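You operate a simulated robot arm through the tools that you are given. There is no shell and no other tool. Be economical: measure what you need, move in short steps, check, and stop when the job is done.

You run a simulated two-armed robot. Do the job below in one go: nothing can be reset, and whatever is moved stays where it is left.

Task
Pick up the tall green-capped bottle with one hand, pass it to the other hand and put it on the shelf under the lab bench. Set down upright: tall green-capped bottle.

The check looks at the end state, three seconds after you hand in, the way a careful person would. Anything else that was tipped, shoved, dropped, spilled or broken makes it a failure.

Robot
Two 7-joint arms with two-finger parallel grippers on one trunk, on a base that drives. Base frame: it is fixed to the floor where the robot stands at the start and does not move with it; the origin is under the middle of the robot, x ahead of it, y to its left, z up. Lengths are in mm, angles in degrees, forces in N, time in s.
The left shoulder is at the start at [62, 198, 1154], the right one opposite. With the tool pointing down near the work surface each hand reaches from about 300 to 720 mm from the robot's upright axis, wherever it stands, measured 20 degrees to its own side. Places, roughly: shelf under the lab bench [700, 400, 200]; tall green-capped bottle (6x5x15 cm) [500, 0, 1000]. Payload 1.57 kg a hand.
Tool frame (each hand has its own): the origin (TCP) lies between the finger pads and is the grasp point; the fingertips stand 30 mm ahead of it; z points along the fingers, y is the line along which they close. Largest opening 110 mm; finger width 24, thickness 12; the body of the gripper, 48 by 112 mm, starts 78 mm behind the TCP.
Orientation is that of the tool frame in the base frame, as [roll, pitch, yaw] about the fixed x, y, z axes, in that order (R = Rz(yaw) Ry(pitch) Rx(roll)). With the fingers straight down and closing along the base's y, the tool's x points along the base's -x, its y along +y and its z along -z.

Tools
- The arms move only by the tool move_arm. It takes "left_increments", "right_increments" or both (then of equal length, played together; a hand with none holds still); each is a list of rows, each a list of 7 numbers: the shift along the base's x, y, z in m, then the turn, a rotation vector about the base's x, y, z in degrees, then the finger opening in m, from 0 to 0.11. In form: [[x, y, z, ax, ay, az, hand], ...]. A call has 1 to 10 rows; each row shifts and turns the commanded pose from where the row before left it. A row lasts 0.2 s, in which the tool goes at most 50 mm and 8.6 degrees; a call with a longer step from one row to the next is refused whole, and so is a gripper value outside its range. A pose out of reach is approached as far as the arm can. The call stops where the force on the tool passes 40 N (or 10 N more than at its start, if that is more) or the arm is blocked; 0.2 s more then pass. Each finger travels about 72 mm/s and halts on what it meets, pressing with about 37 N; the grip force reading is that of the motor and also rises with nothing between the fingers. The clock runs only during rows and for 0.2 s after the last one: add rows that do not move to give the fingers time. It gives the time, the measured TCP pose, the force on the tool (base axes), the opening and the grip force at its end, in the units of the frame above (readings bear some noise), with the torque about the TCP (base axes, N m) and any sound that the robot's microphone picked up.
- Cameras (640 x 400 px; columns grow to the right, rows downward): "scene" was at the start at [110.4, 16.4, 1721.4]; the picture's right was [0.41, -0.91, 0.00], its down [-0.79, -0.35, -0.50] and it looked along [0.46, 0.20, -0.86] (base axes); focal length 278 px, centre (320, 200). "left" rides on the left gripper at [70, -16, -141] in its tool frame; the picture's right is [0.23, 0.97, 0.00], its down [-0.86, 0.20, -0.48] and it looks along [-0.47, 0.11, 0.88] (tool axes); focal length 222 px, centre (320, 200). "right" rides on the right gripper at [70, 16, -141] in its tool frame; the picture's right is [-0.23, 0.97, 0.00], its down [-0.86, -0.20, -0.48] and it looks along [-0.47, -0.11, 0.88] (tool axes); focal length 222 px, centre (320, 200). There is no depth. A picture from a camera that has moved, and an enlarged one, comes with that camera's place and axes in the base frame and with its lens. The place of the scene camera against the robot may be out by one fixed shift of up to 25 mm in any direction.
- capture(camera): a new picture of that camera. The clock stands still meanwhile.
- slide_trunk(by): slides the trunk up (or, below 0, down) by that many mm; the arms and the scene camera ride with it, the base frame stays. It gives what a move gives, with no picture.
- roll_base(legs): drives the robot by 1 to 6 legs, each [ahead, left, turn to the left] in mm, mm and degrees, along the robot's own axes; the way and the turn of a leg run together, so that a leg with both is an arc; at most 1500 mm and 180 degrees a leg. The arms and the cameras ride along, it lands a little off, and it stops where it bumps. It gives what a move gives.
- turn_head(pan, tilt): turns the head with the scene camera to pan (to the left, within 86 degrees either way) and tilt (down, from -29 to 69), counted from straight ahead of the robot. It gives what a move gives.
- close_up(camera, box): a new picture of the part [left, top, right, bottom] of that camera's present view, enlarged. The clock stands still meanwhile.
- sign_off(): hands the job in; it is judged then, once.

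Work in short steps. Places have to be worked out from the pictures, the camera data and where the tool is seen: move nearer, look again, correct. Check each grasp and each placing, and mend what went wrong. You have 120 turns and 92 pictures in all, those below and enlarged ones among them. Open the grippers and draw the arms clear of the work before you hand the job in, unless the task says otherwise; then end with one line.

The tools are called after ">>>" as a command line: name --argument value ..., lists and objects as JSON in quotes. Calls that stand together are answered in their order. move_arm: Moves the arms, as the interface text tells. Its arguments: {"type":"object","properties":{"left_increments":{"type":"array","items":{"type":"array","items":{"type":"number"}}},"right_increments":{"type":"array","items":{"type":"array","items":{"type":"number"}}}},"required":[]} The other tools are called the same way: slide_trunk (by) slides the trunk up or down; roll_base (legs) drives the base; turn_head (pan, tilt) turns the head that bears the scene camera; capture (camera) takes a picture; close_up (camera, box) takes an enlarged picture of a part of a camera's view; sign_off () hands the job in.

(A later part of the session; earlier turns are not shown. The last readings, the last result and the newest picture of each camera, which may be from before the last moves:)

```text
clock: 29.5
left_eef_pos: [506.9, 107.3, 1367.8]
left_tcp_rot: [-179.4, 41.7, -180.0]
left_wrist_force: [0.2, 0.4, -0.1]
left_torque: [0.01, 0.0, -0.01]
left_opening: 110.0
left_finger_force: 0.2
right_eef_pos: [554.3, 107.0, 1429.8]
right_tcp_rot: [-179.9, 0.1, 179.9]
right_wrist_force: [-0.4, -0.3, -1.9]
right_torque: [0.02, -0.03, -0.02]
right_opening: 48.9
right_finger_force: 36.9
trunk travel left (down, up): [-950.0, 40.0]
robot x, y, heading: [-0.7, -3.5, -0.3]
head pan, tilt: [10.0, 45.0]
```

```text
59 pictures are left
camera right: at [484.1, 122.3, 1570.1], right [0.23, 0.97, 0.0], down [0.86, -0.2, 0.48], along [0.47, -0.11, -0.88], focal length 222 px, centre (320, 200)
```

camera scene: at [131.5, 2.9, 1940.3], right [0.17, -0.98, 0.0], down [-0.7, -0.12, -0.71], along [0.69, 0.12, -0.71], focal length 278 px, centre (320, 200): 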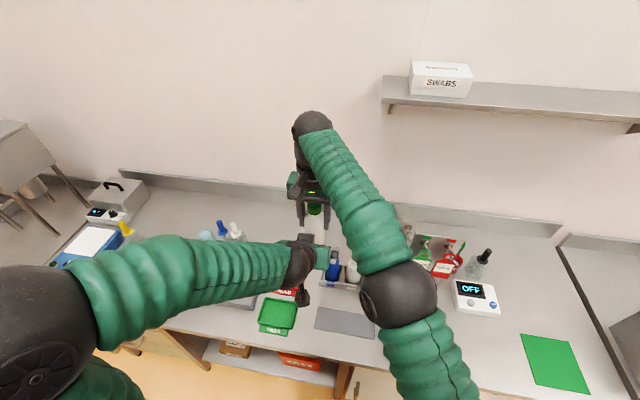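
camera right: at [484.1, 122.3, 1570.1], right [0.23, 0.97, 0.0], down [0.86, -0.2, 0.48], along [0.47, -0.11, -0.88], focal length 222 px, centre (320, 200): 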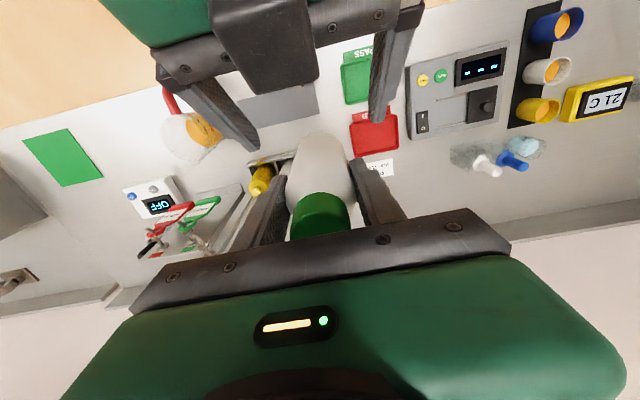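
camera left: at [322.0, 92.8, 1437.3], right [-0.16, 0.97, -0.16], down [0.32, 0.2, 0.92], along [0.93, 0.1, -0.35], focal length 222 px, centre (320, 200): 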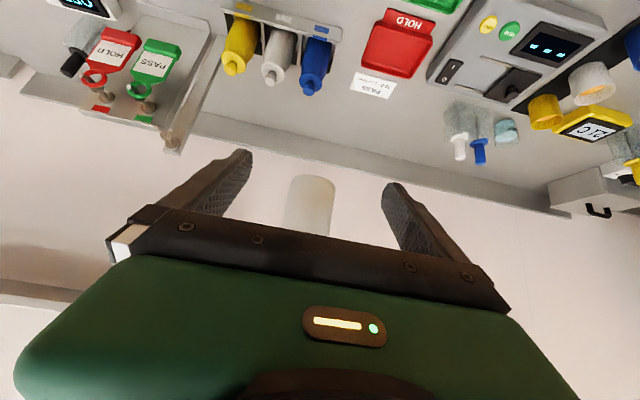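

The step went cleanly. A dark block appears in the right view over the left gripper, so I enlarge it before going closer.

>>> close_up --camera "right" --box '[80, 0, 460, 240]'

>>> close_up --camera "scene" --box '[220, 90, 420, 320]'

```text
1.67 times, centred on (270, 120) of right
camera zoom: at [484.1, 122.3, 1570.1], right [0.23, 0.97, 0.0], down [0.86, -0.2, 0.48], along [0.47, -0.11, -0.88], focal length 370 px, centre (403, 333)
```

zoom: 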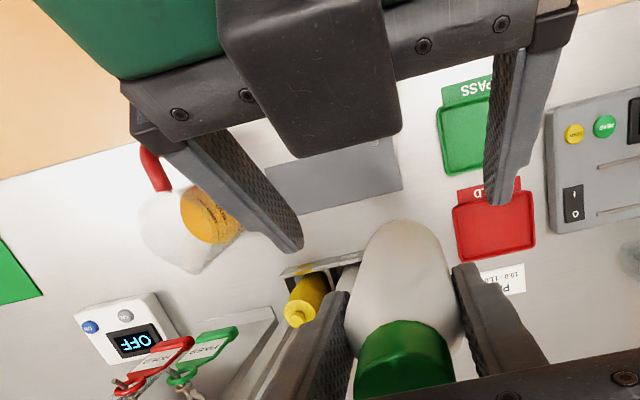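

```text
1.74 times, centred on (320, 205) of scene
camera zoom: at [131.5, 2.9, 1940.3], right [0.17, -0.98, 0.0], down [-0.7, -0.12, -0.71], along [0.69, 0.12, -0.71], focal length 484 px, centre (320, 191)
```

zoom: 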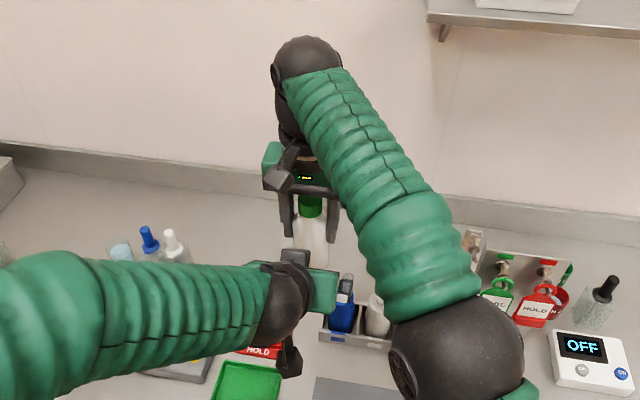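

The block looks like a wrist housing on the left hand's upper side; by my estimate it stays 15 mm or more clear of the bottle's cap and the right palm. I go on by 20 mm and check again.

>>> move_arm --left_increments '[[0.007, 0, 0, 0, 0, 0, 0.11], [0.007, 0, 0, 0, 0, 0, 0.11], [0.006, 0, 0, 0, 0, 0, 0.11], [0, 0, 0, 0, 0, 0, 0.11]]'

>>> capture --camera "right"

>>> capture --camera "left"

```text
clock: 30.5
left_eef_pos: [526.7, 106.7, 1367.8]
left_tcp_rot: [-179.5, 41.6, 180.0]
left_wrist_force: [-0.2, 0.0, -0.4]
left_torque: [0.0, -0.01, 0.0]
left_opening: 109.9
left_finger_force: 0.0
right_eef_pos: [553.2, 106.8, 1428.9]
right_tcp_rot: [-179.9, 0.1, -180.0]
right_wrist_force: [0.2, -0.7, -2.2]
right_torque: [0.01, 0.0, 0.04]
right_opening: 48.8
right_finger_force: 37.2
trunk travel left (down, up): [-950.0, 40.0]
robot x, y, heading: [1.4, -1.4, 0.1]
head pan, tilt: [10.0, 45.0]
```

```text
56 pictures are left
camera right: at [483.8, 123.1, 1570.2], right [0.23, 0.97, 0.0], down [0.86, -0.2, 0.48], along [0.47, -0.11, -0.88], focal length 222 px, centre (320, 200)
```

right: 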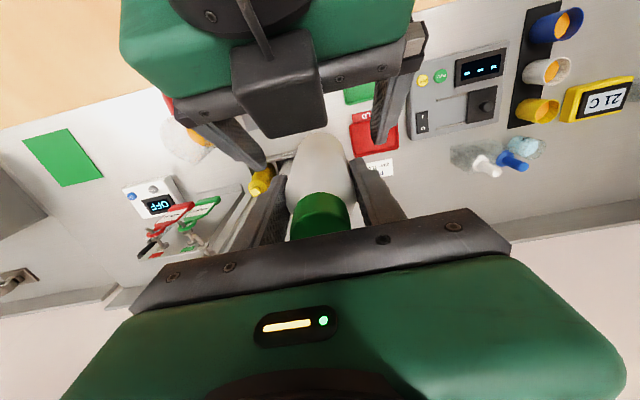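

```text
55 pictures are left
camera left: at [381.4, 92.3, 1427.0], right [-0.16, 0.97, -0.16], down [0.32, 0.2, 0.92], along [0.93, 0.1, -0.35], focal length 222 px, centre (320, 200)
```

left: 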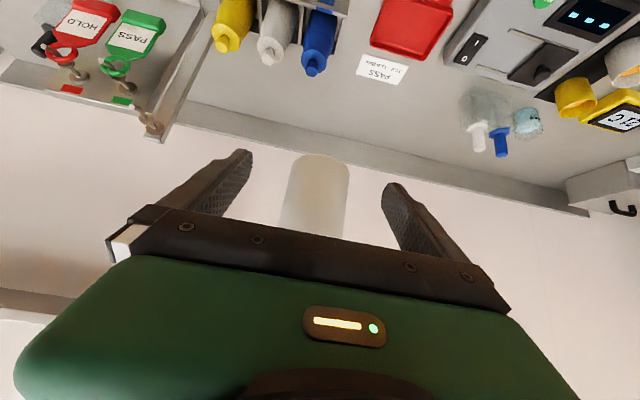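

Triangulating from the 20 mm step, that plate's tip is at about [504, 103, 1458]; 14 mm more still leaves about 12 mm to the cap. I advance 14 mm with the left hand.

>>> move_arm --left_increments '[[0.005, 0, -0.001, 0, 0, 0, 0.11], [0.005, 0, -0.001, 0, 0, 0, 0.11], [0.004, 0, 0, 0, 0, 0, 0.11], [0, 0, 0, 0, 0, 0, 0.11]]'

>>> capture --camera "right"

>>> capture --camera "left"

```text
clock: 31.5
left_eef_pos: [540.7, 106.3, 1367.3]
left_tcp_rot: [-179.4, 41.6, -180.0]
left_wrist_force: [-0.5, -0.1, 0.0]
left_torque: [-0.03, 0.02, 0.02]
left_opening: 109.9
left_finger_force: 0.1
right_eef_pos: [553.7, 107.5, 1429.8]
right_tcp_rot: [-179.9, 0.0, 180.0]
right_wrist_force: [0.0, 0.1, -2.0]
right_torque: [0.02, 0.0, -0.01]
right_opening: 49.1
right_finger_force: 37.1
trunk travel left (down, up): [-950.0, 40.0]
robot x, y, heading: [1.6, 0.4, -0.0]
head pan, tilt: [10.0, 45.0]
```

```text
54 pictures are left
camera right: at [483.8, 123.1, 1570.2], right [0.23, 0.97, 0.0], down [0.86, -0.2, 0.48], along [0.47, -0.11, -0.88], focal length 222 px, centre (320, 200)
```

right: 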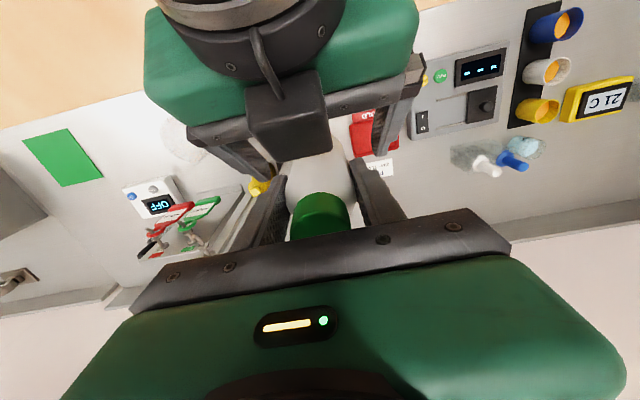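

```text
53 pictures are left
camera left: at [394.6, 92.1, 1425.1], right [-0.16, 0.97, -0.16], down [0.32, 0.2, 0.92], along [0.93, 0.1, -0.35], focal length 222 px, centre (320, 200)
```

left: 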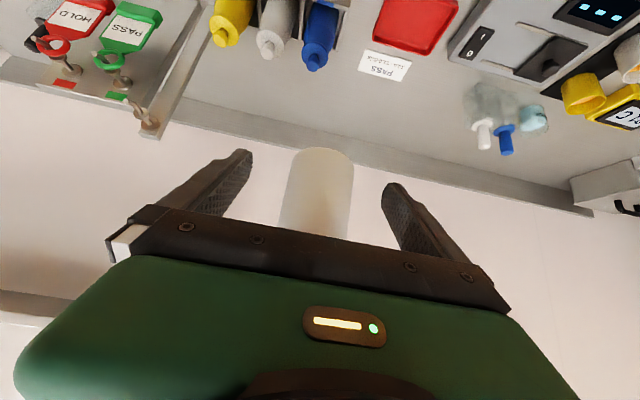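

The bottle stands between the left fingers with about 16 mm below the right fingertips. I close the left hand while the right keeps holding.

>>> move_arm --left_increments '[[0, 0, 0, 0, 0, 0, 0.08], [0, 0, 0, 0, 0, 0, 0.06], [0, 0, 0, 0, 0, 0, 0.03], [0, 0, 0, 0, 0, 0, 0], [0, 0, 0, 0, 0, 0, 0], [0, 0, 0, 0, 0, 0, 0]]'

>>> capture --camera "left"

>>> capture --camera "right"

```text
clock: 32.9
left_eef_pos: [539.7, 108.1, 1367.3]
left_tcp_rot: [-179.3, 41.6, -179.9]
left_wrist_force: [1.1, 2.3, -0.1]
left_torque: [0.2, -0.04, 0.11]
left_opening: 48.8
left_finger_force: 36.9
right_eef_pos: [554.3, 107.5, 1429.1]
right_tcp_rot: [-179.8, 0.0, 180.0]
right_wrist_force: [-0.5, -2.7, -1.0]
right_torque: [-0.37, 0.12, -0.05]
right_opening: 49.0
right_finger_force: 37.2
trunk travel left (down, up): [-950.0, 40.0]
robot x, y, heading: [2.3, 2.9, -0.0]
head pan, tilt: [10.0, 45.0]
```

```text
52 pictures are left
camera left: at [394.7, 92.4, 1425.0], right [-0.16, 0.97, -0.16], down [0.32, 0.2, 0.92], along [0.93, 0.1, -0.35], focal length 222 px, centre (320, 200)
```

left: 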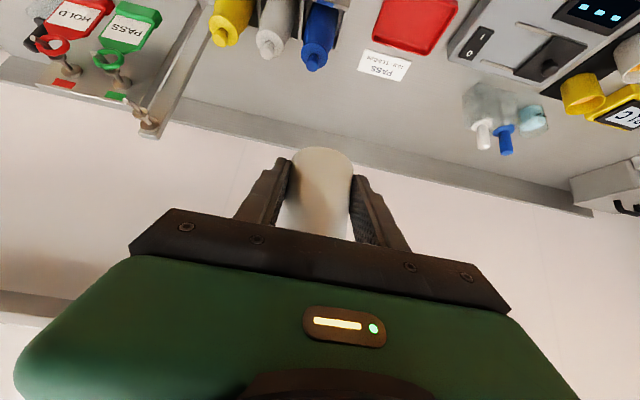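

```text
51 pictures are left
camera right: at [484.1, 123.0, 1570.1], right [0.23, 0.97, 0.0], down [0.86, -0.2, 0.48], along [0.47, -0.11, -0.88], focal length 222 px, centre (320, 200)
```

right: 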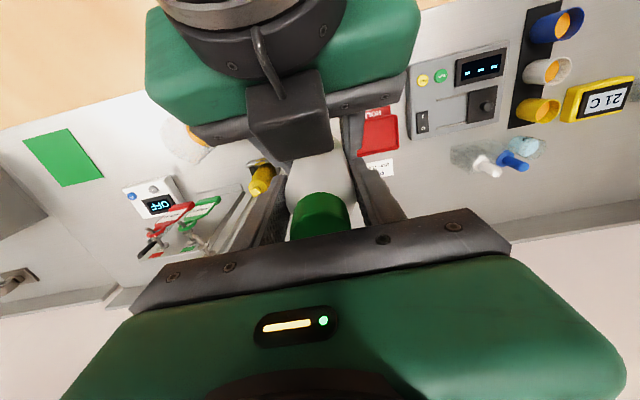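

Both hands now grip (48.8 and 49.0 mm). I open the right hand fully and check that the left keeps the bottle.

>>> move_arm --right_increments '[[0, 0, 0, 0, 0, 0, 0.06], [0, 0, 0, 0, 0, 0, 0.085], [0, 0, 0, 0, 0, 0, 0.11], [0, 0, 0, 0, 0, 0, 0.11], [0, 0, 0, 0, 0, 0, 0.11]]' --left_increments '[[0, 0, 0, 0, 0, 0, 0], [0, 0, 0, 0, 0, 0, 0], [0, 0, 0, 0, 0, 0, 0], [0, 0, 0, 0, 0, 0, 0], [0, 0, 0, 0, 0, 0, 0]]'

>>> capture --camera "right"

```text
clock: 34.1
left_eef_pos: [539.3, 107.1, 1365.3]
left_tcp_rot: [-179.4, 41.5, 180.0]
left_wrist_force: [0.8, -0.2, 0.0]
left_torque: [0.01, 0.05, 0.02]
left_opening: 48.9
left_finger_force: 36.8
right_eef_pos: [554.2, 108.8, 1431.1]
right_tcp_rot: [-179.9, -0.1, -180.0]
right_wrist_force: [0.8, 0.4, -0.4]
right_torque: [-0.02, -0.03, 0.02]
right_opening: 109.9
right_finger_force: 0.0
trunk travel left (down, up): [-950.0, 40.0]
robot x, y, heading: [-0.7, -0.9, 0.1]
head pan, tilt: [10.0, 45.0]
```

```text
50 pictures are left
camera right: at [484.1, 123.2, 1570.1], right [0.23, 0.97, 0.0], down [0.86, -0.2, 0.48], along [0.47, -0.11, -0.88], focal length 222 px, centre (320, 200)
```

right: 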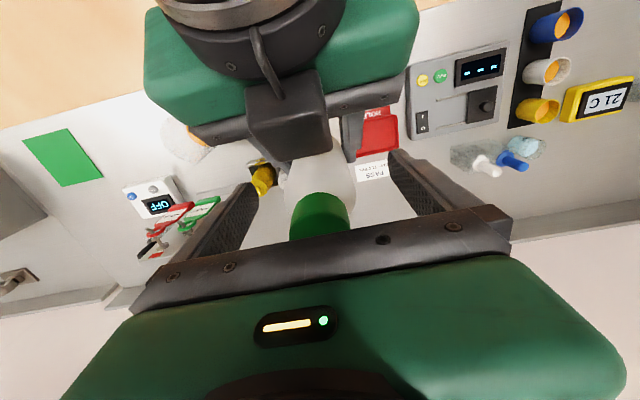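

The left hand holds the bottle alone. I draw the left hand straight back 80 mm so the bottle slides out from between the open right fingers.

>>> move_arm --left_increments '[[-0.008, 0, 0, 0, 0, 0, 0], [-0.012, 0, 0, 0, 0, 0, 0], [-0.012, 0, 0, 0, 0, 0, 0], [-0.012, 0, 0, 0, 0, 0, 0], [-0.012, 0, 0, 0, 0, 0, 0], [-0.012, 0, 0, 0, 0, 0, 0], [-0.01, 0, 0, 0, 0, 0, 0], [0, 0, 0, 0, 0, 0, 0]]'

>>> capture --camera "right"

```text
clock: 35.9
left_eef_pos: [462.2, 105.7, 1368.1]
left_tcp_rot: [-179.4, 41.6, -179.9]
left_wrist_force: [0.1, -0.3, -0.4]
left_torque: [-0.03, 0.05, 0.01]
left_opening: 48.8
left_finger_force: 37.0
right_eef_pos: [553.5, 107.2, 1430.0]
right_tcp_rot: [-179.8, 0.0, 180.0]
right_wrist_force: [1.5, -0.2, 0.7]
right_torque: [0.0, 0.01, 0.01]
right_opening: 109.9
right_finger_force: 0.0
trunk travel left (down, up): [-950.0, 40.0]
robot x, y, heading: [1.1, 0.1, -0.1]
head pan, tilt: [10.0, 45.0]
```

```text
49 pictures are left
camera right: at [484.0, 122.8, 1569.9], right [0.23, 0.97, 0.0], down [0.86, -0.2, 0.48], along [0.47, -0.11, -0.88], focal length 222 px, centre (320, 200)
```

right: 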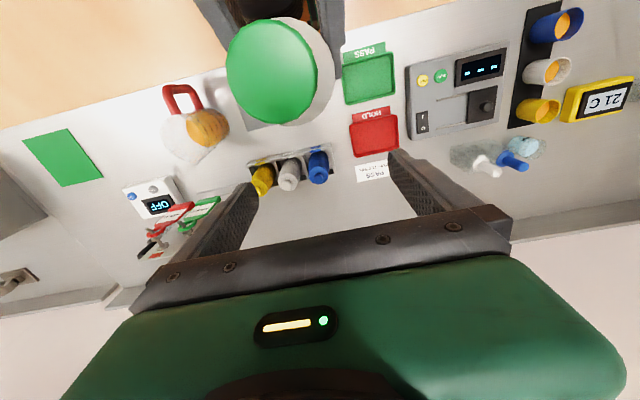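

The bottle is clear of the right fingers. I move the right hand off sideways, then back to a tucked place near [340, -230].

>>> move_arm --right_increments '[[0, -0.03, 0, 0, 0, 0, 0.11], [0, -0.045, 0, 0, 0, 0, 0.11], [0, -0.045, 0, 0, 0, 0, 0.11], [0, -0.045, 0, 0, 0, 0, 0.11], [0, -0.045, -0.01, 0, 0, 0, 0.11], [-0.04, -0.03, -0.02, 0, 0, 0, 0.11], [-0.045, -0.01, -0.01, 0, 0, 0, 0.11], [-0.045, -0.01, 0, 0, 0, 0, 0.11], [-0.045, -0.01, 0, 0, 0, 0, 0.11], [-0.04, 0, 0, 0, 0, 0, 0.11]]'

>>> turn_head --pan 25 --tilt 60

>>> capture --camera "scene"

```text
refused: row 6 steps farther than a row can; nothing moved
```

```text
clock: 36.7
left_eef_pos: [463.5, 106.4, 1367.9]
left_tcp_rot: [-179.3, 41.5, 180.0]
left_wrist_force: [0.4, 0.1, 0.4]
left_torque: [0.0, 0.02, 0.01]
left_opening: 48.9
left_finger_force: 37.3
right_eef_pos: [552.9, 107.6, 1429.7]
right_tcp_rot: [-179.8, 0.0, 180.0]
right_wrist_force: [0.1, -1.1, 0.3]
right_torque: [-0.04, -0.02, -0.01]
right_opening: 110.1
right_finger_force: 0.1
trunk travel left (down, up): [-950.0, 40.0]
robot x, y, heading: [0.3, 4.4, 0.3]
head pan, tilt: [25.0, 60.0]
```

```text
48 pictures are left
camera scene: at [111.5, 17.5, 1921.0], right [0.42, -0.91, 0.0], down [-0.79, -0.37, -0.5], along [0.45, 0.21, -0.87], focal length 278 px, centre (320, 200)
```

scene: 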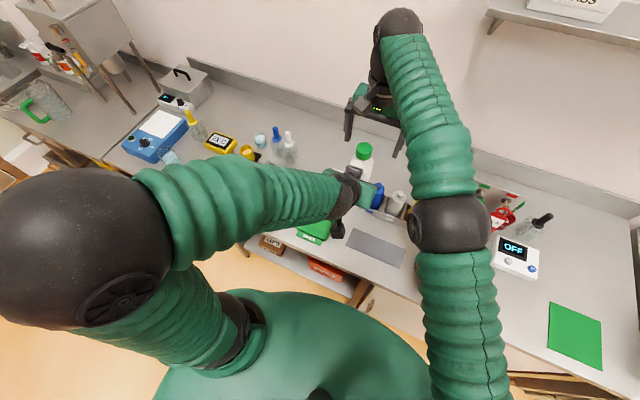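

Only the right move was refused for one too-long row; I resend it with smaller steps.

>>> move_arm --right_increments '[[0, -0.03, 0, 0, 0, 0, 0.11], [0, -0.045, 0, 0, 0, 0, 0.11], [0, -0.045, 0, 0, 0, 0, 0.11], [0, -0.045, 0, 0, 0, 0, 0.11], [0, -0.045, -0.01, 0, 0, 0, 0.11], [-0.03, -0.03, -0.015, 0, 0, 0, 0.11], [-0.045, -0.01, -0.01, 0, 0, 0, 0.11], [-0.045, -0.01, 0, 0, 0, 0, 0.11], [-0.045, -0.01, 0, 0, 0, 0, 0.11], [-0.04, 0, 0, 0, 0, 0, 0.11]]'

>>> capture --camera "left"

>>> close_up --camera "scene" --box '[180, 120, 480, 320]'

```text
clock: 38.9
left_eef_pos: [459.9, 104.6, 1368.0]
left_tcp_rot: [-179.5, 41.7, 180.0]
left_wrist_force: [-1.2, 0.4, -2.5]
left_torque: [0.03, -0.02, -0.01]
left_opening: 49.3
left_finger_force: 37.0
right_eef_pos: [344.1, -163.3, 1395.3]
right_tcp_rot: [-180.0, 0.1, 180.0]
right_wrist_force: [-0.2, -0.5, -0.6]
right_torque: [0.01, -0.05, 0.02]
right_opening: 110.1
right_finger_force: 0.0
trunk travel left (down, up): [-950.0, 40.0]
robot x, y, heading: [2.0, -2.6, -0.2]
head pan, tilt: [25.0, 60.0]
```

```text
47 pictures are left
camera left: at [314.8, 89.8, 1427.0], right [-0.16, 0.97, -0.16], down [0.32, 0.2, 0.93], along [0.93, 0.1, -0.35], focal length 222 px, centre (320, 200)
```

left: 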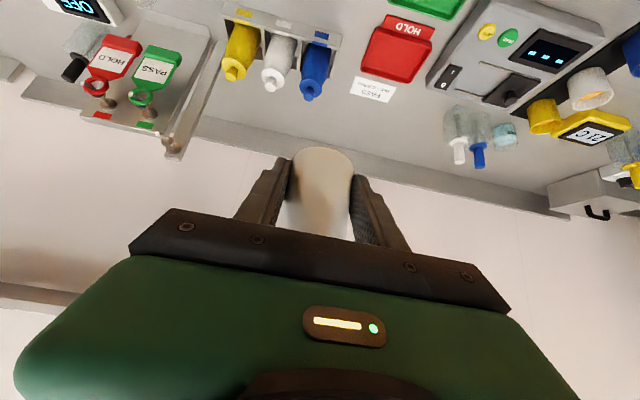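

```text
2.00 times, centred on (330, 220) of scene
camera zoom: at [105.5, 15.0, 1921.2], right [0.42, -0.91, 0.0], down [-0.78, -0.37, -0.5], along [0.45, 0.21, -0.87], focal length 556 px, centre (300, 160)
```

zoom: 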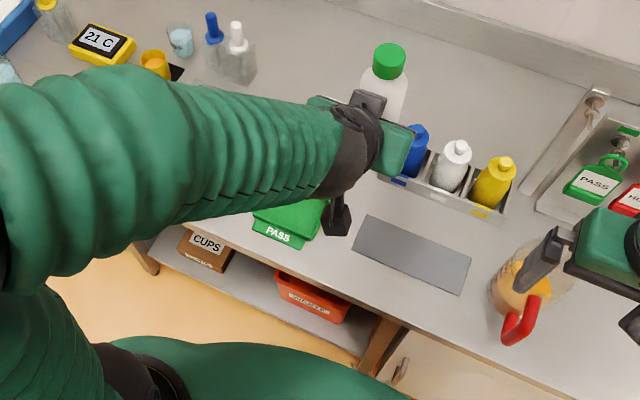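

The left hand holds the bottle upright and the right arm is tucked. I back the base off 400 mm so that the trunk can be lowered clear of the bench.

>>> roll_base --legs '[[-400, 0, 0]]'

>>> slide_trunk --by -500

>>> turn_head --pan 20 --tilt 42

>>> capture --camera "scene"

```text
clock: 41.5
left_eef_pos: [57.5, 106.8, 1364.4]
left_tcp_rot: [-179.5, 41.4, -179.9]
left_wrist_force: [0.2, -0.3, -1.4]
left_torque: [0.02, 0.02, -0.01]
left_opening: 49.0
left_finger_force: 36.9
right_eef_pos: [-58.5, -161.8, 1393.0]
right_tcp_rot: [-179.9, -0.3, -179.8]
right_wrist_force: [-0.8, 0.1, -0.1]
right_torque: [-0.05, 0.0, -0.01]
right_opening: 110.1
right_finger_force: 0.1
trunk travel left (down, up): [-950.0, 40.0]
robot x, y, heading: [-408.9, -3.7, 0.1]
head pan, tilt: [25.0, 60.0]
```

```text
refused: -500 is not a number from -400 to 400
```

```text
clock: 42.3
left_eef_pos: [54.5, 106.9, 1366.1]
left_tcp_rot: [-179.5, 41.5, -179.9]
left_wrist_force: [0.4, 0.3, -1.8]
left_torque: [-0.01, 0.06, 0.01]
left_opening: 48.7
left_finger_force: 36.7
right_eef_pos: [-59.5, -161.2, 1393.1]
right_tcp_rot: [-180.0, -0.1, -179.8]
right_wrist_force: [0.3, -0.6, 0.4]
right_torque: [0.01, 0.01, -0.01]
right_opening: 109.8
right_finger_force: 0.0
trunk travel left (down, up): [-950.0, 40.0]
robot x, y, heading: [-412.2, 3.7, 0.3]
head pan, tilt: [20.0, 42.0]
```

```text
45 pictures are left
camera scene: at [-279.5, 15.5, 1944.5], right [0.35, -0.94, 0.0], down [-0.63, -0.23, -0.74], along [0.69, 0.26, -0.67], focal length 278 px, centre (320, 200)
```

scene: 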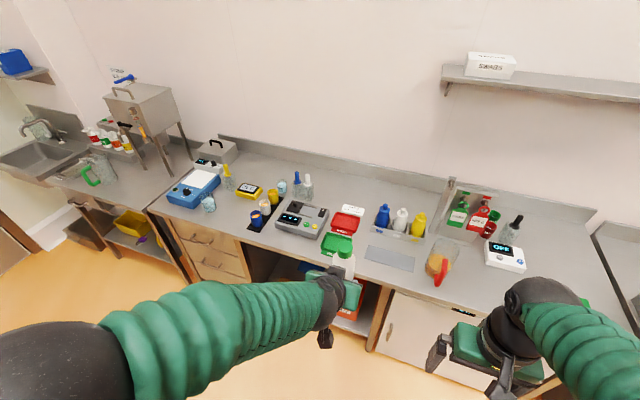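

The trunk takes 400 mm at most per call. I lower 400 mm now; the hands are well behind the bench front (x ≈ 390), then look under the bench.

>>> slide_trunk --by -400

>>> slide_trunk --by -300

>>> capture --camera "scene"

>>> capture --camera "left"

```text
clock: 46.1
left_eef_pos: [52.5, 105.4, 967.8]
left_tcp_rot: [-179.5, 41.6, -179.8]
left_wrist_force: [0.2, -0.2, -1.6]
left_torque: [-0.03, 0.07, 0.02]
left_opening: 48.8
left_finger_force: 37.6
right_eef_pos: [-63.2, -162.6, 993.7]
right_tcp_rot: [179.9, 0.0, -179.8]
right_wrist_force: [0.3, 0.2, -0.1]
right_torque: [-0.03, -0.02, -0.01]
right_opening: 110.0
right_finger_force: 0.1
trunk travel left (down, up): [-550.0, 440.0]
robot x, y, heading: [-408.2, -3.1, 0.1]
head pan, tilt: [20.0, 42.0]
```

```text
clock: 49.1
left_eef_pos: [51.3, 105.9, 667.1]
left_tcp_rot: [-179.6, 41.6, -179.8]
left_wrist_force: [0.1, 1.2, -1.2]
left_torque: [-0.03, 0.01, -0.01]
left_opening: 48.8
left_finger_force: 37.2
right_eef_pos: [-64.3, -162.5, 695.0]
right_tcp_rot: [180.0, 0.1, -179.8]
right_wrist_force: [-0.9, 0.7, 0.4]
right_torque: [-0.01, 0.0, -0.01]
right_opening: 109.9
right_finger_force: 0.0
trunk travel left (down, up): [-250.0, 740.0]
robot x, y, heading: [-411.0, 1.5, 0.1]
head pan, tilt: [20.0, 42.0]
```

```text
44 pictures are left
camera scene: at [-283.4, 15.5, 1244.9], right [0.35, -0.94, 0.0], down [-0.63, -0.23, -0.74], along [0.7, 0.26, -0.67], focal length 278 px, centre (320, 200)
```

scene: 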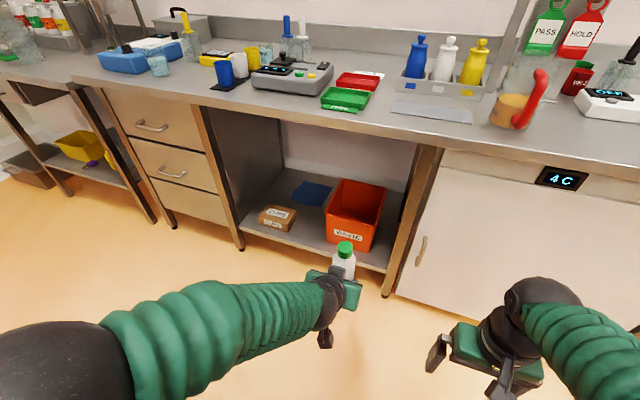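

```text
43 pictures are left
camera left: at [-93.9, 90.5, 726.4], right [-0.17, 0.97, -0.16], down [0.32, 0.2, 0.92], along [0.93, 0.1, -0.35], focal length 222 px, centre (320, 200)
```

left: 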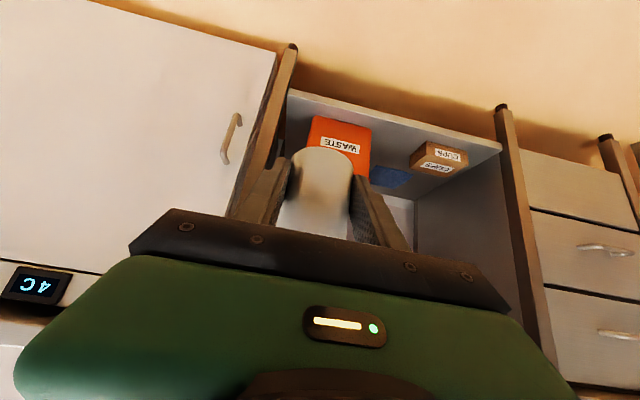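

The view is good: shelf at z ≈ 200, front edge near x 450, open from y 0 to 735; WASTE bin spans y ≈ 80–290, CUPS box y ≈ 475–665, so I aim for the gap at [520, 383]. I lower the trunk the rest and test the extended left arm pose here in the open.

>>> slide_trunk --by -230

>>> move_arm --left_increments '[[0.02, 0.01, 0, 0, 0, 0, 0], [0.025, 0.012, -0.005, 0, 0, 0, 0], [0.025, 0.012, -0.01, 0, 0, 0, 0], [0.025, 0.012, -0.015, 0, 0, 0, 0], [0.025, 0.012, -0.015, 0, 0, 0, 0], [0.025, 0.012, -0.015, 0, 0, 0, 0], [0.025, 0.012, -0.015, 0, 0, 0, 0], [0.02, 0.012, -0.015, 0, 0, 0, 0], [0, 0, 0, 0, 0, 0, 0]]'

>>> capture --camera "scene"

```text
clock: 51.5
left_eef_pos: [51.5, 105.5, 437.0]
left_tcp_rot: [-179.5, 41.6, -179.8]
left_wrist_force: [0.0, 0.8, -2.1]
left_torque: [-0.03, 0.06, -0.01]
left_opening: 48.7
left_finger_force: 36.5
right_eef_pos: [-64.8, -162.0, 465.2]
right_tcp_rot: [180.0, 0.0, -179.8]
right_wrist_force: [0.4, 0.7, 0.3]
right_torque: [0.02, -0.01, 0.01]
right_opening: 109.9
right_finger_force: 0.1
trunk travel left (down, up): [-20.0, 970.0]
robot x, y, heading: [-409.3, -1.7, 0.2]
head pan, tilt: [20.0, 42.0]
```

```text
clock: 53.5
left_eef_pos: [240.7, 200.8, 346.0]
left_tcp_rot: [-179.5, 41.6, -179.8]
left_wrist_force: [-0.2, -0.6, -2.3]
left_torque: [0.0, -0.02, 0.0]
left_opening: 49.3
left_finger_force: 37.4
right_eef_pos: [-63.9, -161.4, 463.9]
right_tcp_rot: [-179.8, 0.0, -179.8]
right_wrist_force: [0.0, 0.0, 0.5]
right_torque: [0.0, 0.02, 0.04]
right_opening: 110.0
right_finger_force: 0.0
trunk travel left (down, up): [-20.0, 970.0]
robot x, y, heading: [-411.1, -1.9, 0.1]
head pan, tilt: [20.0, 42.0]
```

```text
42 pictures are left
camera scene: at [-282.8, 15.9, 1014.7], right [0.35, -0.94, 0.0], down [-0.63, -0.23, -0.74], along [0.7, 0.26, -0.67], focal length 278 px, centre (320, 200)
```

scene: 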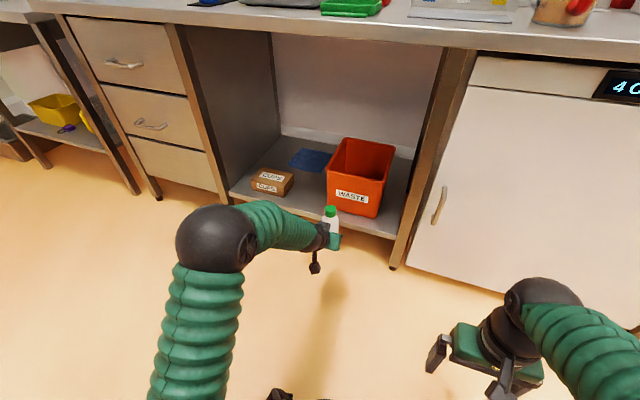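

The extension works without limits. I lower the left hand 60 mm more here to confirm reach, leaving the bottle's foot about 46 mm above shelf level for driving in.

>>> move_arm --left_increments '[[0.01, 0, -0.015, 0, 0, 0, 0], [0.01, 0, -0.015, 0, 0, 0, 0], [0.01, 0, -0.015, 0, 0, 0, 0], [0.01, 0, -0.015, 0, 0, 0, 0], [0, 0, 0, 0, 0, 0, 0]]'

>>> roll_base --legs '[[0, 182, 0]]'

>>> turn_head --pan 12 --tilt 45

>>> capture --camera "left"

>>> capture --camera "scene"

```text
clock: 54.7
left_eef_pos: [281.8, 199.5, 288.2]
left_tcp_rot: [-179.5, 41.5, -179.8]
left_wrist_force: [0.7, 0.3, -2.3]
left_torque: [-0.01, 0.04, -0.01]
left_opening: 48.9
left_finger_force: 37.0
right_eef_pos: [-64.1, -161.7, 464.2]
right_tcp_rot: [180.0, 0.0, -179.8]
right_wrist_force: [-0.7, 0.1, -0.5]
right_torque: [-0.03, 0.0, 0.0]
right_opening: 109.9
right_finger_force: 0.1
trunk travel left (down, up): [-20.0, 970.0]
robot x, y, heading: [-409.3, 0.6, 0.3]
head pan, tilt: [20.0, 42.0]
```

```text
clock: 56.2
left_eef_pos: [280.9, 380.7, 286.3]
left_tcp_rot: [-179.4, 41.5, -179.8]
left_wrist_force: [-0.4, -0.5, -2.4]
left_torque: [-0.03, 0.04, 0.02]
left_opening: 48.7
left_finger_force: 36.8
right_eef_pos: [-64.2, 18.6, 464.1]
right_tcp_rot: [-180.0, 0.0, -179.7]
right_wrist_force: [1.2, 0.5, 0.1]
right_torque: [-0.02, -0.01, -0.02]
right_opening: 110.0
right_finger_force: 0.0
trunk travel left (down, up): [-20.0, 970.0]
robot x, y, heading: [-410.5, 177.1, 0.3]
head pan, tilt: [20.0, 42.0]
```

```text
clock: 56.9
left_eef_pos: [279.5, 382.6, 286.8]
left_tcp_rot: [-179.4, 41.6, -179.6]
left_wrist_force: [0.2, -0.6, -2.5]
left_torque: [-0.01, 0.04, -0.03]
left_opening: 49.0
left_finger_force: 37.5
right_eef_pos: [-63.8, 19.7, 465.3]
right_tcp_rot: [-179.9, 0.1, -179.7]
right_wrist_force: [-0.3, 0.3, -0.4]
right_torque: [-0.01, 0.02, -0.02]
right_opening: 109.9
right_finger_force: 0.1
trunk travel left (down, up): [-20.0, 970.0]
robot x, y, heading: [-413.7, 180.3, 0.1]
head pan, tilt: [12.0, 45.0]
```

```text
41 pictures are left
camera left: at [134.9, 365.9, 346.1], right [-0.17, 0.97, -0.16], down [0.32, 0.21, 0.92], along [0.93, 0.11, -0.35], focal length 222 px, centre (320, 200)
```

left: 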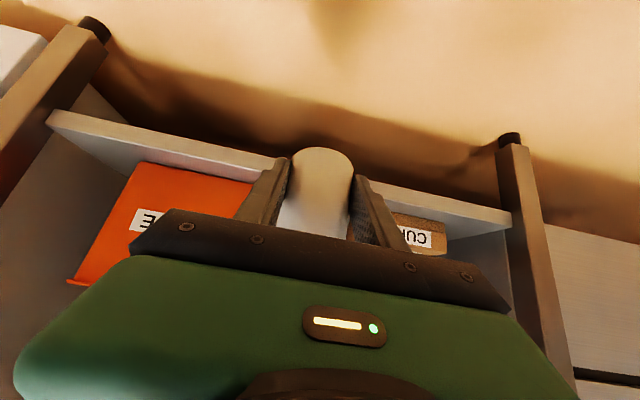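

```text
40 pictures are left
camera scene: at [-282.5, 185.4, 1010.4], right [0.21, -0.98, 0.0], down [-0.69, -0.15, -0.71], along [0.69, 0.15, -0.71], focal length 278 px, centre (320, 200)
```

scene: 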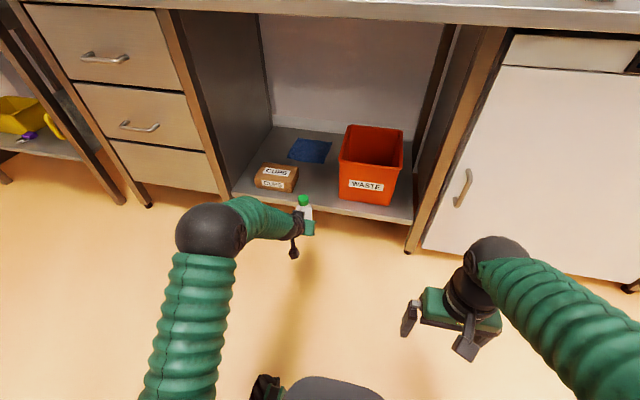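

The bottle is lined up with the gap (y ≈ 382). I drive ahead 180 mm with the foot about 46 mm above the shelf, then check.

>>> roll_base --legs '[[180, 0, 0]]'

>>> capture --camera "left"

>>> capture --camera "scene"

```text
clock: 58.4
left_eef_pos: [459.0, 384.6, 288.3]
left_tcp_rot: [-179.5, 41.7, -179.4]
left_wrist_force: [-0.1, -0.1, -0.9]
left_torque: [0.01, 0.01, 0.0]
left_opening: 48.8
left_finger_force: 37.3
right_eef_pos: [115.1, 21.8, 464.4]
right_tcp_rot: [-179.9, 0.0, -179.5]
right_wrist_force: [-0.5, 0.3, 0.2]
right_torque: [-0.01, -0.01, -0.01]
right_opening: 110.1
right_finger_force: 0.1
trunk travel left (down, up): [-20.0, 970.0]
robot x, y, heading: [-230.6, 183.7, 0.6]
head pan, tilt: [12.0, 45.0]
```

```text
39 pictures are left
camera left: at [313.7, 368.0, 346.2], right [-0.17, 0.97, -0.16], down [0.32, 0.21, 0.92], along [0.93, 0.11, -0.35], focal length 222 px, centre (320, 200)
```

left: 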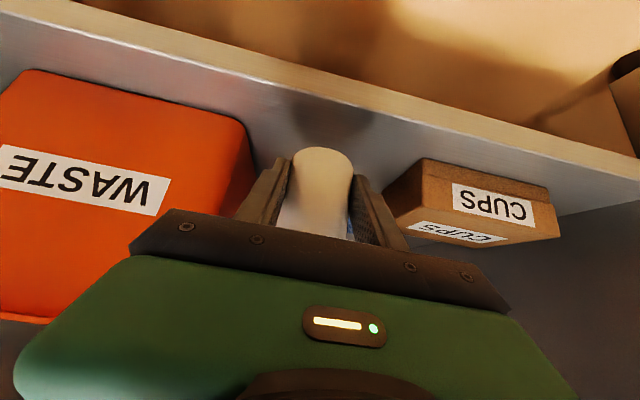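

```text
38 pictures are left
camera scene: at [-103.2, 186.3, 1010.3], right [0.22, -0.98, 0.0], down [-0.69, -0.15, -0.71], along [0.69, 0.15, -0.71], focal length 278 px, centre (320, 200)
```

scene: 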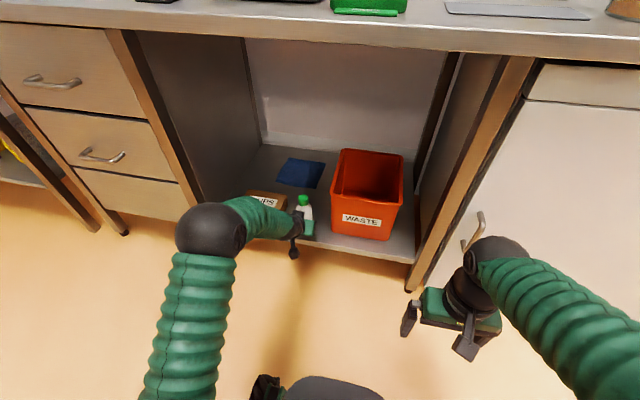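

Bin corner is at about [525, 305] and the CUPS box starts at y ≈ 500; shelf edge x ≈ 458. I shift to TCP [498, 400] (bottle axis x ≈ 512), still at this height.

>>> move_arm --left_increments '[[0.01, 0.004, 0, 0, 0, 0, 0], [0.01, 0.004, 0, 0, 0, 0, 0], [0.01, 0.004, 0, 0, 0, 0, 0], [0.009, 0.004, 0, 0, 0, 0, 0], [0, 0, 0, 0, 0, 0, 0]]'

>>> move_arm --left_increments '[[0, 0, -0.008, 0, 0, 0, 0], [0, 0, -0.008, 0, 0, 0, 0], [0, 0, -0.008, 0, 0, 0, 0], [0, 0, -0.006, 0, 0, 0, 0], [0, 0, 0, 0, 0, 0, 0]]'

>>> capture --camera "left"

>>> close_up --camera "scene" --box '[220, 150, 420, 280]'

```text
clock: 59.6
left_eef_pos: [497.8, 400.3, 285.8]
left_tcp_rot: [-179.4, 41.7, -179.5]
left_wrist_force: [0.0, -1.3, -1.7]
left_torque: [0.03, 0.01, 0.01]
left_opening: 48.9
left_finger_force: 37.0
right_eef_pos: [114.8, 21.0, 466.5]
right_tcp_rot: [-179.8, 0.1, -179.5]
right_wrist_force: [-0.3, 0.4, -0.4]
right_torque: [0.02, 0.02, 0.04]
right_opening: 110.0
right_finger_force: 0.0
trunk travel left (down, up): [-20.0, 970.0]
robot x, y, heading: [-235.0, 179.2, 0.5]
head pan, tilt: [12.0, 45.0]
```

```text
clock: 60.8
left_eef_pos: [497.4, 401.8, 257.0]
left_tcp_rot: [-179.4, 41.8, -179.5]
left_wrist_force: [0.5, 0.0, -1.1]
left_torque: [-0.01, 0.01, 0.02]
left_opening: 49.2
left_finger_force: 37.9
right_eef_pos: [114.5, 20.0, 465.4]
right_tcp_rot: [-179.9, 0.2, -179.5]
right_wrist_force: [-0.1, -0.7, 0.4]
right_torque: [0.0, -0.01, 0.03]
right_opening: 109.8
right_finger_force: 0.1
trunk travel left (down, up): [-20.0, 970.0]
robot x, y, heading: [-231.3, 181.6, 0.6]
head pan, tilt: [12.0, 45.0]
```

```text
37 pictures are left
camera left: at [352.8, 385.7, 316.2], right [-0.17, 0.97, -0.16], down [0.32, 0.21, 0.92], along [0.93, 0.11, -0.35], focal length 222 px, centre (320, 200)
```

left: 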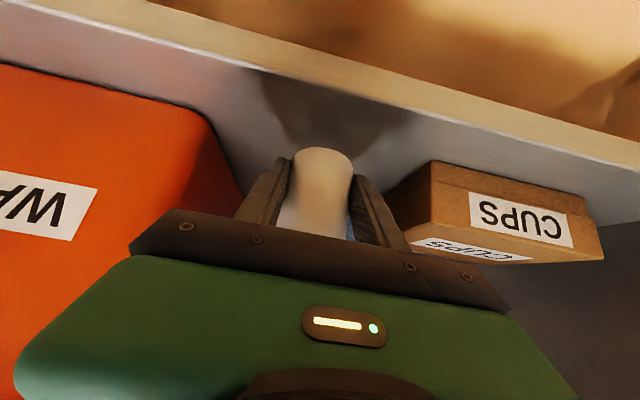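

```text
3.08 times, centred on (320, 215) of scene
camera zoom: at [-103.1, 186.3, 1010.4], right [0.22, -0.98, 0.0], down [-0.69, -0.15, -0.71], along [0.69, 0.15, -0.71], focal length 856 px, centre (320, 154)
```

zoom: 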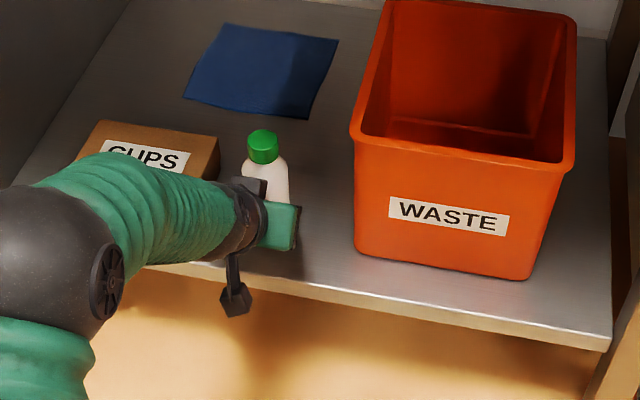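

Bottle is over the gap with its foot about 17 mm above the shelf by estimate. I lower 12 mm slowly and read the force.

>>> move_arm --left_increments '[[0, 0, -0.003, 0, 0, 0, 0], [0, 0, -0.003, 0, 0, 0, 0], [0, 0, -0.003, 0, 0, 0, 0], [0, 0, -0.003, 0, 0, 0, 0], [0, 0, 0, 0, 0, 0, 0]]'

>>> capture --camera "left"

```text
clock: 62.0
left_eef_pos: [498.2, 399.9, 245.8]
left_tcp_rot: [-179.5, 41.6, -179.5]
left_wrist_force: [-0.8, -0.5, -1.7]
left_torque: [0.02, 0.06, 0.01]
left_opening: 49.0
left_finger_force: 37.0
right_eef_pos: [116.1, 20.2, 465.3]
right_tcp_rot: [-179.9, 0.1, -179.4]
right_wrist_force: [-0.4, -0.6, 0.1]
right_torque: [0.0, -0.02, -0.02]
right_opening: 110.1
right_finger_force: 0.0
trunk travel left (down, up): [-20.0, 970.0]
robot x, y, heading: [-230.2, 179.3, 0.3]
head pan, tilt: [12.0, 45.0]
```

```text
35 pictures are left
camera left: at [352.8, 384.1, 304.4], right [-0.17, 0.97, -0.16], down [0.32, 0.21, 0.92], along [0.93, 0.11, -0.35], focal length 222 px, centre (320, 200)
```

left: 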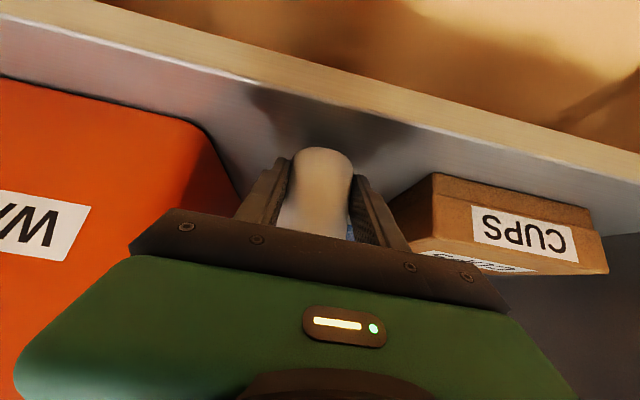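

No contact yet (force unchanged). I lower 6 mm more in 2 mm steps.

>>> move_arm --left_increments '[[0, 0, -0.002, 0, 0, 0, 0], [0, 0, -0.002, 0, 0, 0, 0], [0, 0, -0.002, 0, 0, 0, 0], [0, 0, 0, 0, 0, 0, 0]]'

```text
clock: 63.0
left_eef_pos: [498.8, 400.9, 239.5]
left_tcp_rot: [-179.5, 41.8, -179.5]
left_wrist_force: [-0.2, -0.6, -1.6]
left_torque: [0.0, 0.03, 0.0]
left_opening: 48.9
left_finger_force: 36.5
right_eef_pos: [114.7, 21.4, 465.0]
right_tcp_rot: [-179.9, 0.2, -179.4]
right_wrist_force: [-0.3, 0.3, 0.7]
right_torque: [-0.02, 0.01, 0.02]
right_opening: 109.9
right_finger_force: 0.1
trunk travel left (down, up): [-20.0, 970.0]
robot x, y, heading: [-234.7, 181.1, 0.3]
head pan, tilt: [12.0, 45.0]
```

Still free. I go on with 2 mm steps.

>>> move_arm --left_increments '[[0, 0, -0.002, 0, 0, 0, 0], [0, 0, -0.002, 0, 0, 0, 0], [0, 0, -0.002, 0, 0, 0, 0], [0, 0, 0, 0, 0, 0, 0]]'

>>> capture --camera "left"

>>> close_up --camera "scene" --box '[270, 170, 370, 250]'

```text
clock: 64.0
left_eef_pos: [498.3, 401.1, 234.0]
left_tcp_rot: [-179.4, 41.7, -179.6]
left_wrist_force: [-0.5, -0.1, -2.7]
left_torque: [0.02, 0.04, 0.05]
left_opening: 49.0
left_finger_force: 37.3
right_eef_pos: [114.4, 20.8, 465.4]
right_tcp_rot: [-179.9, 0.1, -179.5]
right_wrist_force: [0.0, 0.8, 0.7]
right_torque: [-0.02, 0.0, 0.02]
right_opening: 109.6
right_finger_force: 0.1
trunk travel left (down, up): [-20.0, 970.0]
robot x, y, heading: [-232.9, 181.5, 0.5]
head pan, tilt: [12.0, 45.0]
```

```text
34 pictures are left
camera left: at [352.1, 384.2, 292.8], right [-0.17, 0.97, -0.16], down [0.32, 0.21, 0.92], along [0.93, 0.11, -0.35], focal length 222 px, centre (320, 200)
```

left: 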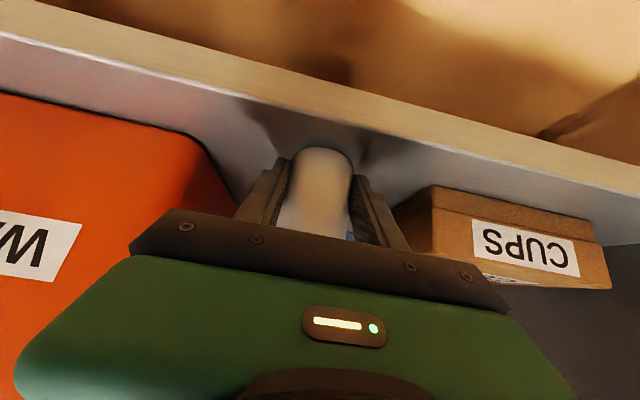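

```text
5.00 times, centred on (320, 210) of scene
camera zoom: at [-103.1, 186.3, 1010.4], right [0.22, -0.98, 0.0], down [-0.69, -0.15, -0.71], along [0.69, 0.15, -0.71], focal length 1390 px, centre (320, 150)
```

zoom: 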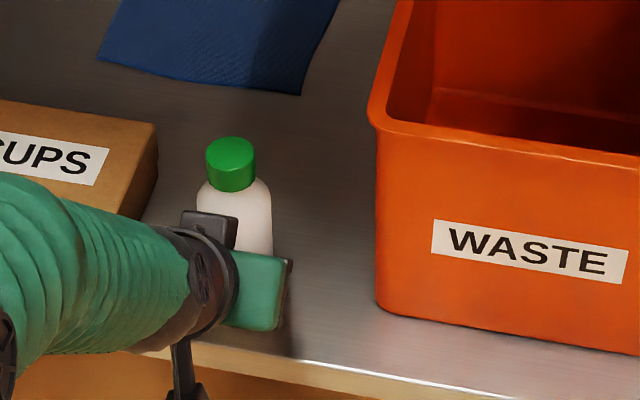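

The foot is close to the shelf now, but only about 12 mm in from the front edge. I raise 4 mm, move 18 mm deeper, and resume lowering.

>>> move_arm --left_increments '[[0, 0, 0.004, 0, 0, 0, 0], [0.009, 0, 0, 0, 0, 0, 0], [0.009, 0, 0, 0, 0, 0, 0], [0, 0, -0.003, 0, 0, 0, 0], [0, 0, -0.002, 0, 0, 0, 0], [0, 0, 0, 0, 0, 0, 0]]'

>>> move_arm --left_increments '[[0, 0, -0.0015, 0, 0, 0, 0], [0, 0, -0.0015, 0, 0, 0, 0], [0, 0, 0, 0, 0, 0, 0]]'

```text
clock: 65.4
left_eef_pos: [515.1, 402.2, 233.1]
left_tcp_rot: [-179.5, 41.7, -179.5]
left_wrist_force: [-0.7, 1.4, -0.9]
left_torque: [0.0, 0.02, 0.02]
left_opening: 48.9
left_finger_force: 37.0
right_eef_pos: [114.5, 20.4, 465.0]
right_tcp_rot: [-179.9, 0.1, -179.4]
right_wrist_force: [0.0, 0.2, 1.2]
right_torque: [-0.04, 0.02, 0.0]
right_opening: 110.0
right_finger_force: 0.0
trunk travel left (down, up): [-20.0, 970.0]
robot x, y, heading: [-234.9, 181.7, 0.3]
head pan, tilt: [12.0, 45.0]
```

```text
clock: 66.2
left_eef_pos: [515.4, 399.8, 234.2]
left_tcp_rot: [-179.6, 41.9, -179.6]
left_wrist_force: [-1.8, 0.5, 11.7]
left_torque: [0.29, 0.06, 0.03]
left_opening: 49.0
left_finger_force: 37.7
right_eef_pos: [113.3, 20.8, 465.3]
right_tcp_rot: [179.9, 0.2, -179.4]
right_wrist_force: [-0.2, -1.0, 0.7]
right_torque: [0.0, 0.0, 0.02]
right_opening: 109.8
right_finger_force: 0.0
trunk travel left (down, up): [-20.0, 970.0]
robot x, y, heading: [-234.1, 181.3, 0.4]
head pan, tilt: [12.0, 45.0]
```

Contact: 12 N upward. I ease up 1 mm, then open the left hand gradually.

>>> move_arm --left_increments '[[0, 0, 0.001, 0, 0, 0, 0], [0, 0, 0, 0, 0, 0, 0]]'

>>> capture --camera "left"

```text
clock: 66.8
left_eef_pos: [516.8, 400.7, 232.6]
left_tcp_rot: [-179.7, 41.9, -179.6]
left_wrist_force: [4.7, -0.1, 10.6]
left_torque: [0.23, -0.2, -0.13]
left_opening: 48.9
left_finger_force: 37.3
right_eef_pos: [113.6, 19.9, 465.5]
right_tcp_rot: [-180.0, 0.2, -179.5]
right_wrist_force: [-0.6, -0.6, 0.1]
right_torque: [0.0, 0.0, -0.02]
right_opening: 110.0
right_finger_force: 0.0
trunk travel left (down, up): [-20.0, 970.0]
robot x, y, heading: [-229.6, 185.1, 0.5]
head pan, tilt: [12.0, 45.0]
```

```text
32 pictures are left
camera left: at [370.8, 384.2, 291.4], right [-0.17, 0.97, -0.16], down [0.32, 0.21, 0.93], along [0.93, 0.11, -0.34], focal length 222 px, centre (320, 200)
```

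left: 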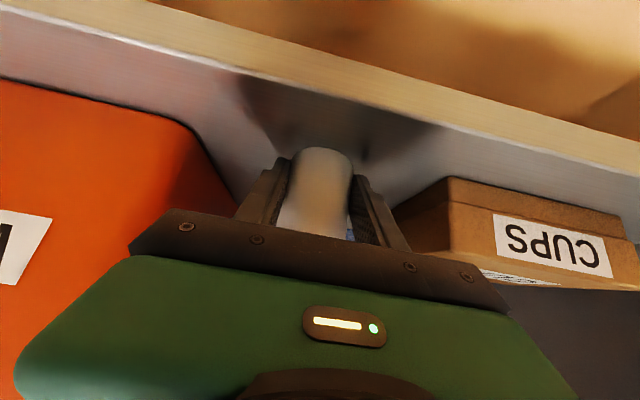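

The bottle is resting on the shelf beside the bin and box. I open the left fingers in small steps to 100 mm.

>>> move_arm --left_increments '[[0, 0, 0, 0, 0, 0, 0.05], [0, 0, 0, 0, 0, 0, 0.054], [0, 0, 0, 0, 0, 0, 0.06], [0, 0, 0, 0, 0, 0, 0.075], [0, 0, 0, 0, 0, 0, 0.09], [0, 0, 0, 0, 0, 0, 0.1], [0, 0, 0, 0, 0, 0, 0.1]]'

>>> capture --camera "left"

>>> close_up --camera "scene" --box '[270, 160, 370, 240]'

```text
clock: 68.4
left_eef_pos: [515.1, 401.7, 231.1]
left_tcp_rot: [-179.5, 41.7, -179.5]
left_wrist_force: [-0.9, -0.3, 0.1]
left_torque: [0.03, -0.01, -0.02]
left_opening: 100.1
left_finger_force: 0.0
right_eef_pos: [115.1, 20.2, 464.1]
right_tcp_rot: [-179.9, 0.1, -179.5]
right_wrist_force: [-0.2, -0.5, 0.0]
right_torque: [0.02, -0.02, 0.0]
right_opening: 109.9
right_finger_force: 0.0
trunk travel left (down, up): [-20.0, 970.0]
robot x, y, heading: [-230.8, 181.1, 0.6]
head pan, tilt: [12.0, 45.0]
```

```text
31 pictures are left
camera left: at [370.4, 384.4, 289.9], right [-0.17, 0.97, -0.16], down [0.32, 0.21, 0.92], along [0.93, 0.11, -0.35], focal length 222 px, centre (320, 200)
```

left: 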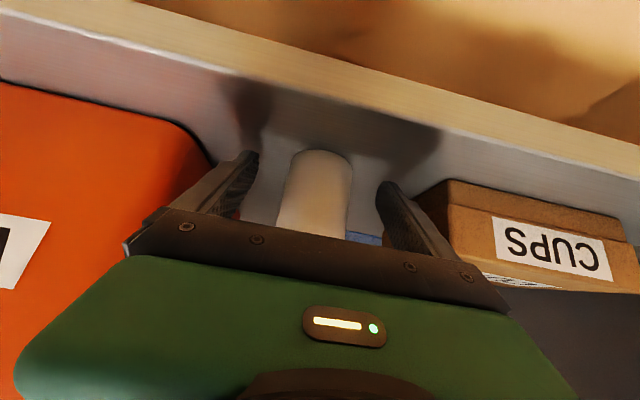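

```text
5.00 times, centred on (320, 200) of scene
camera zoom: at [-103.3, 186.2, 1010.4], right [0.22, -0.98, 0.0], down [-0.69, -0.15, -0.71], along [0.69, 0.15, -0.71], focal length 1390 px, centre (320, 200)
```

zoom: 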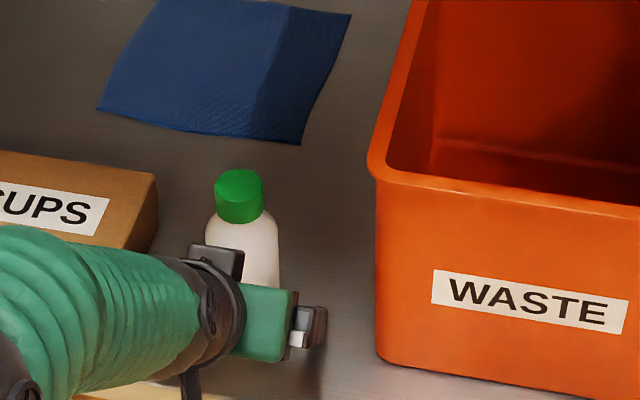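

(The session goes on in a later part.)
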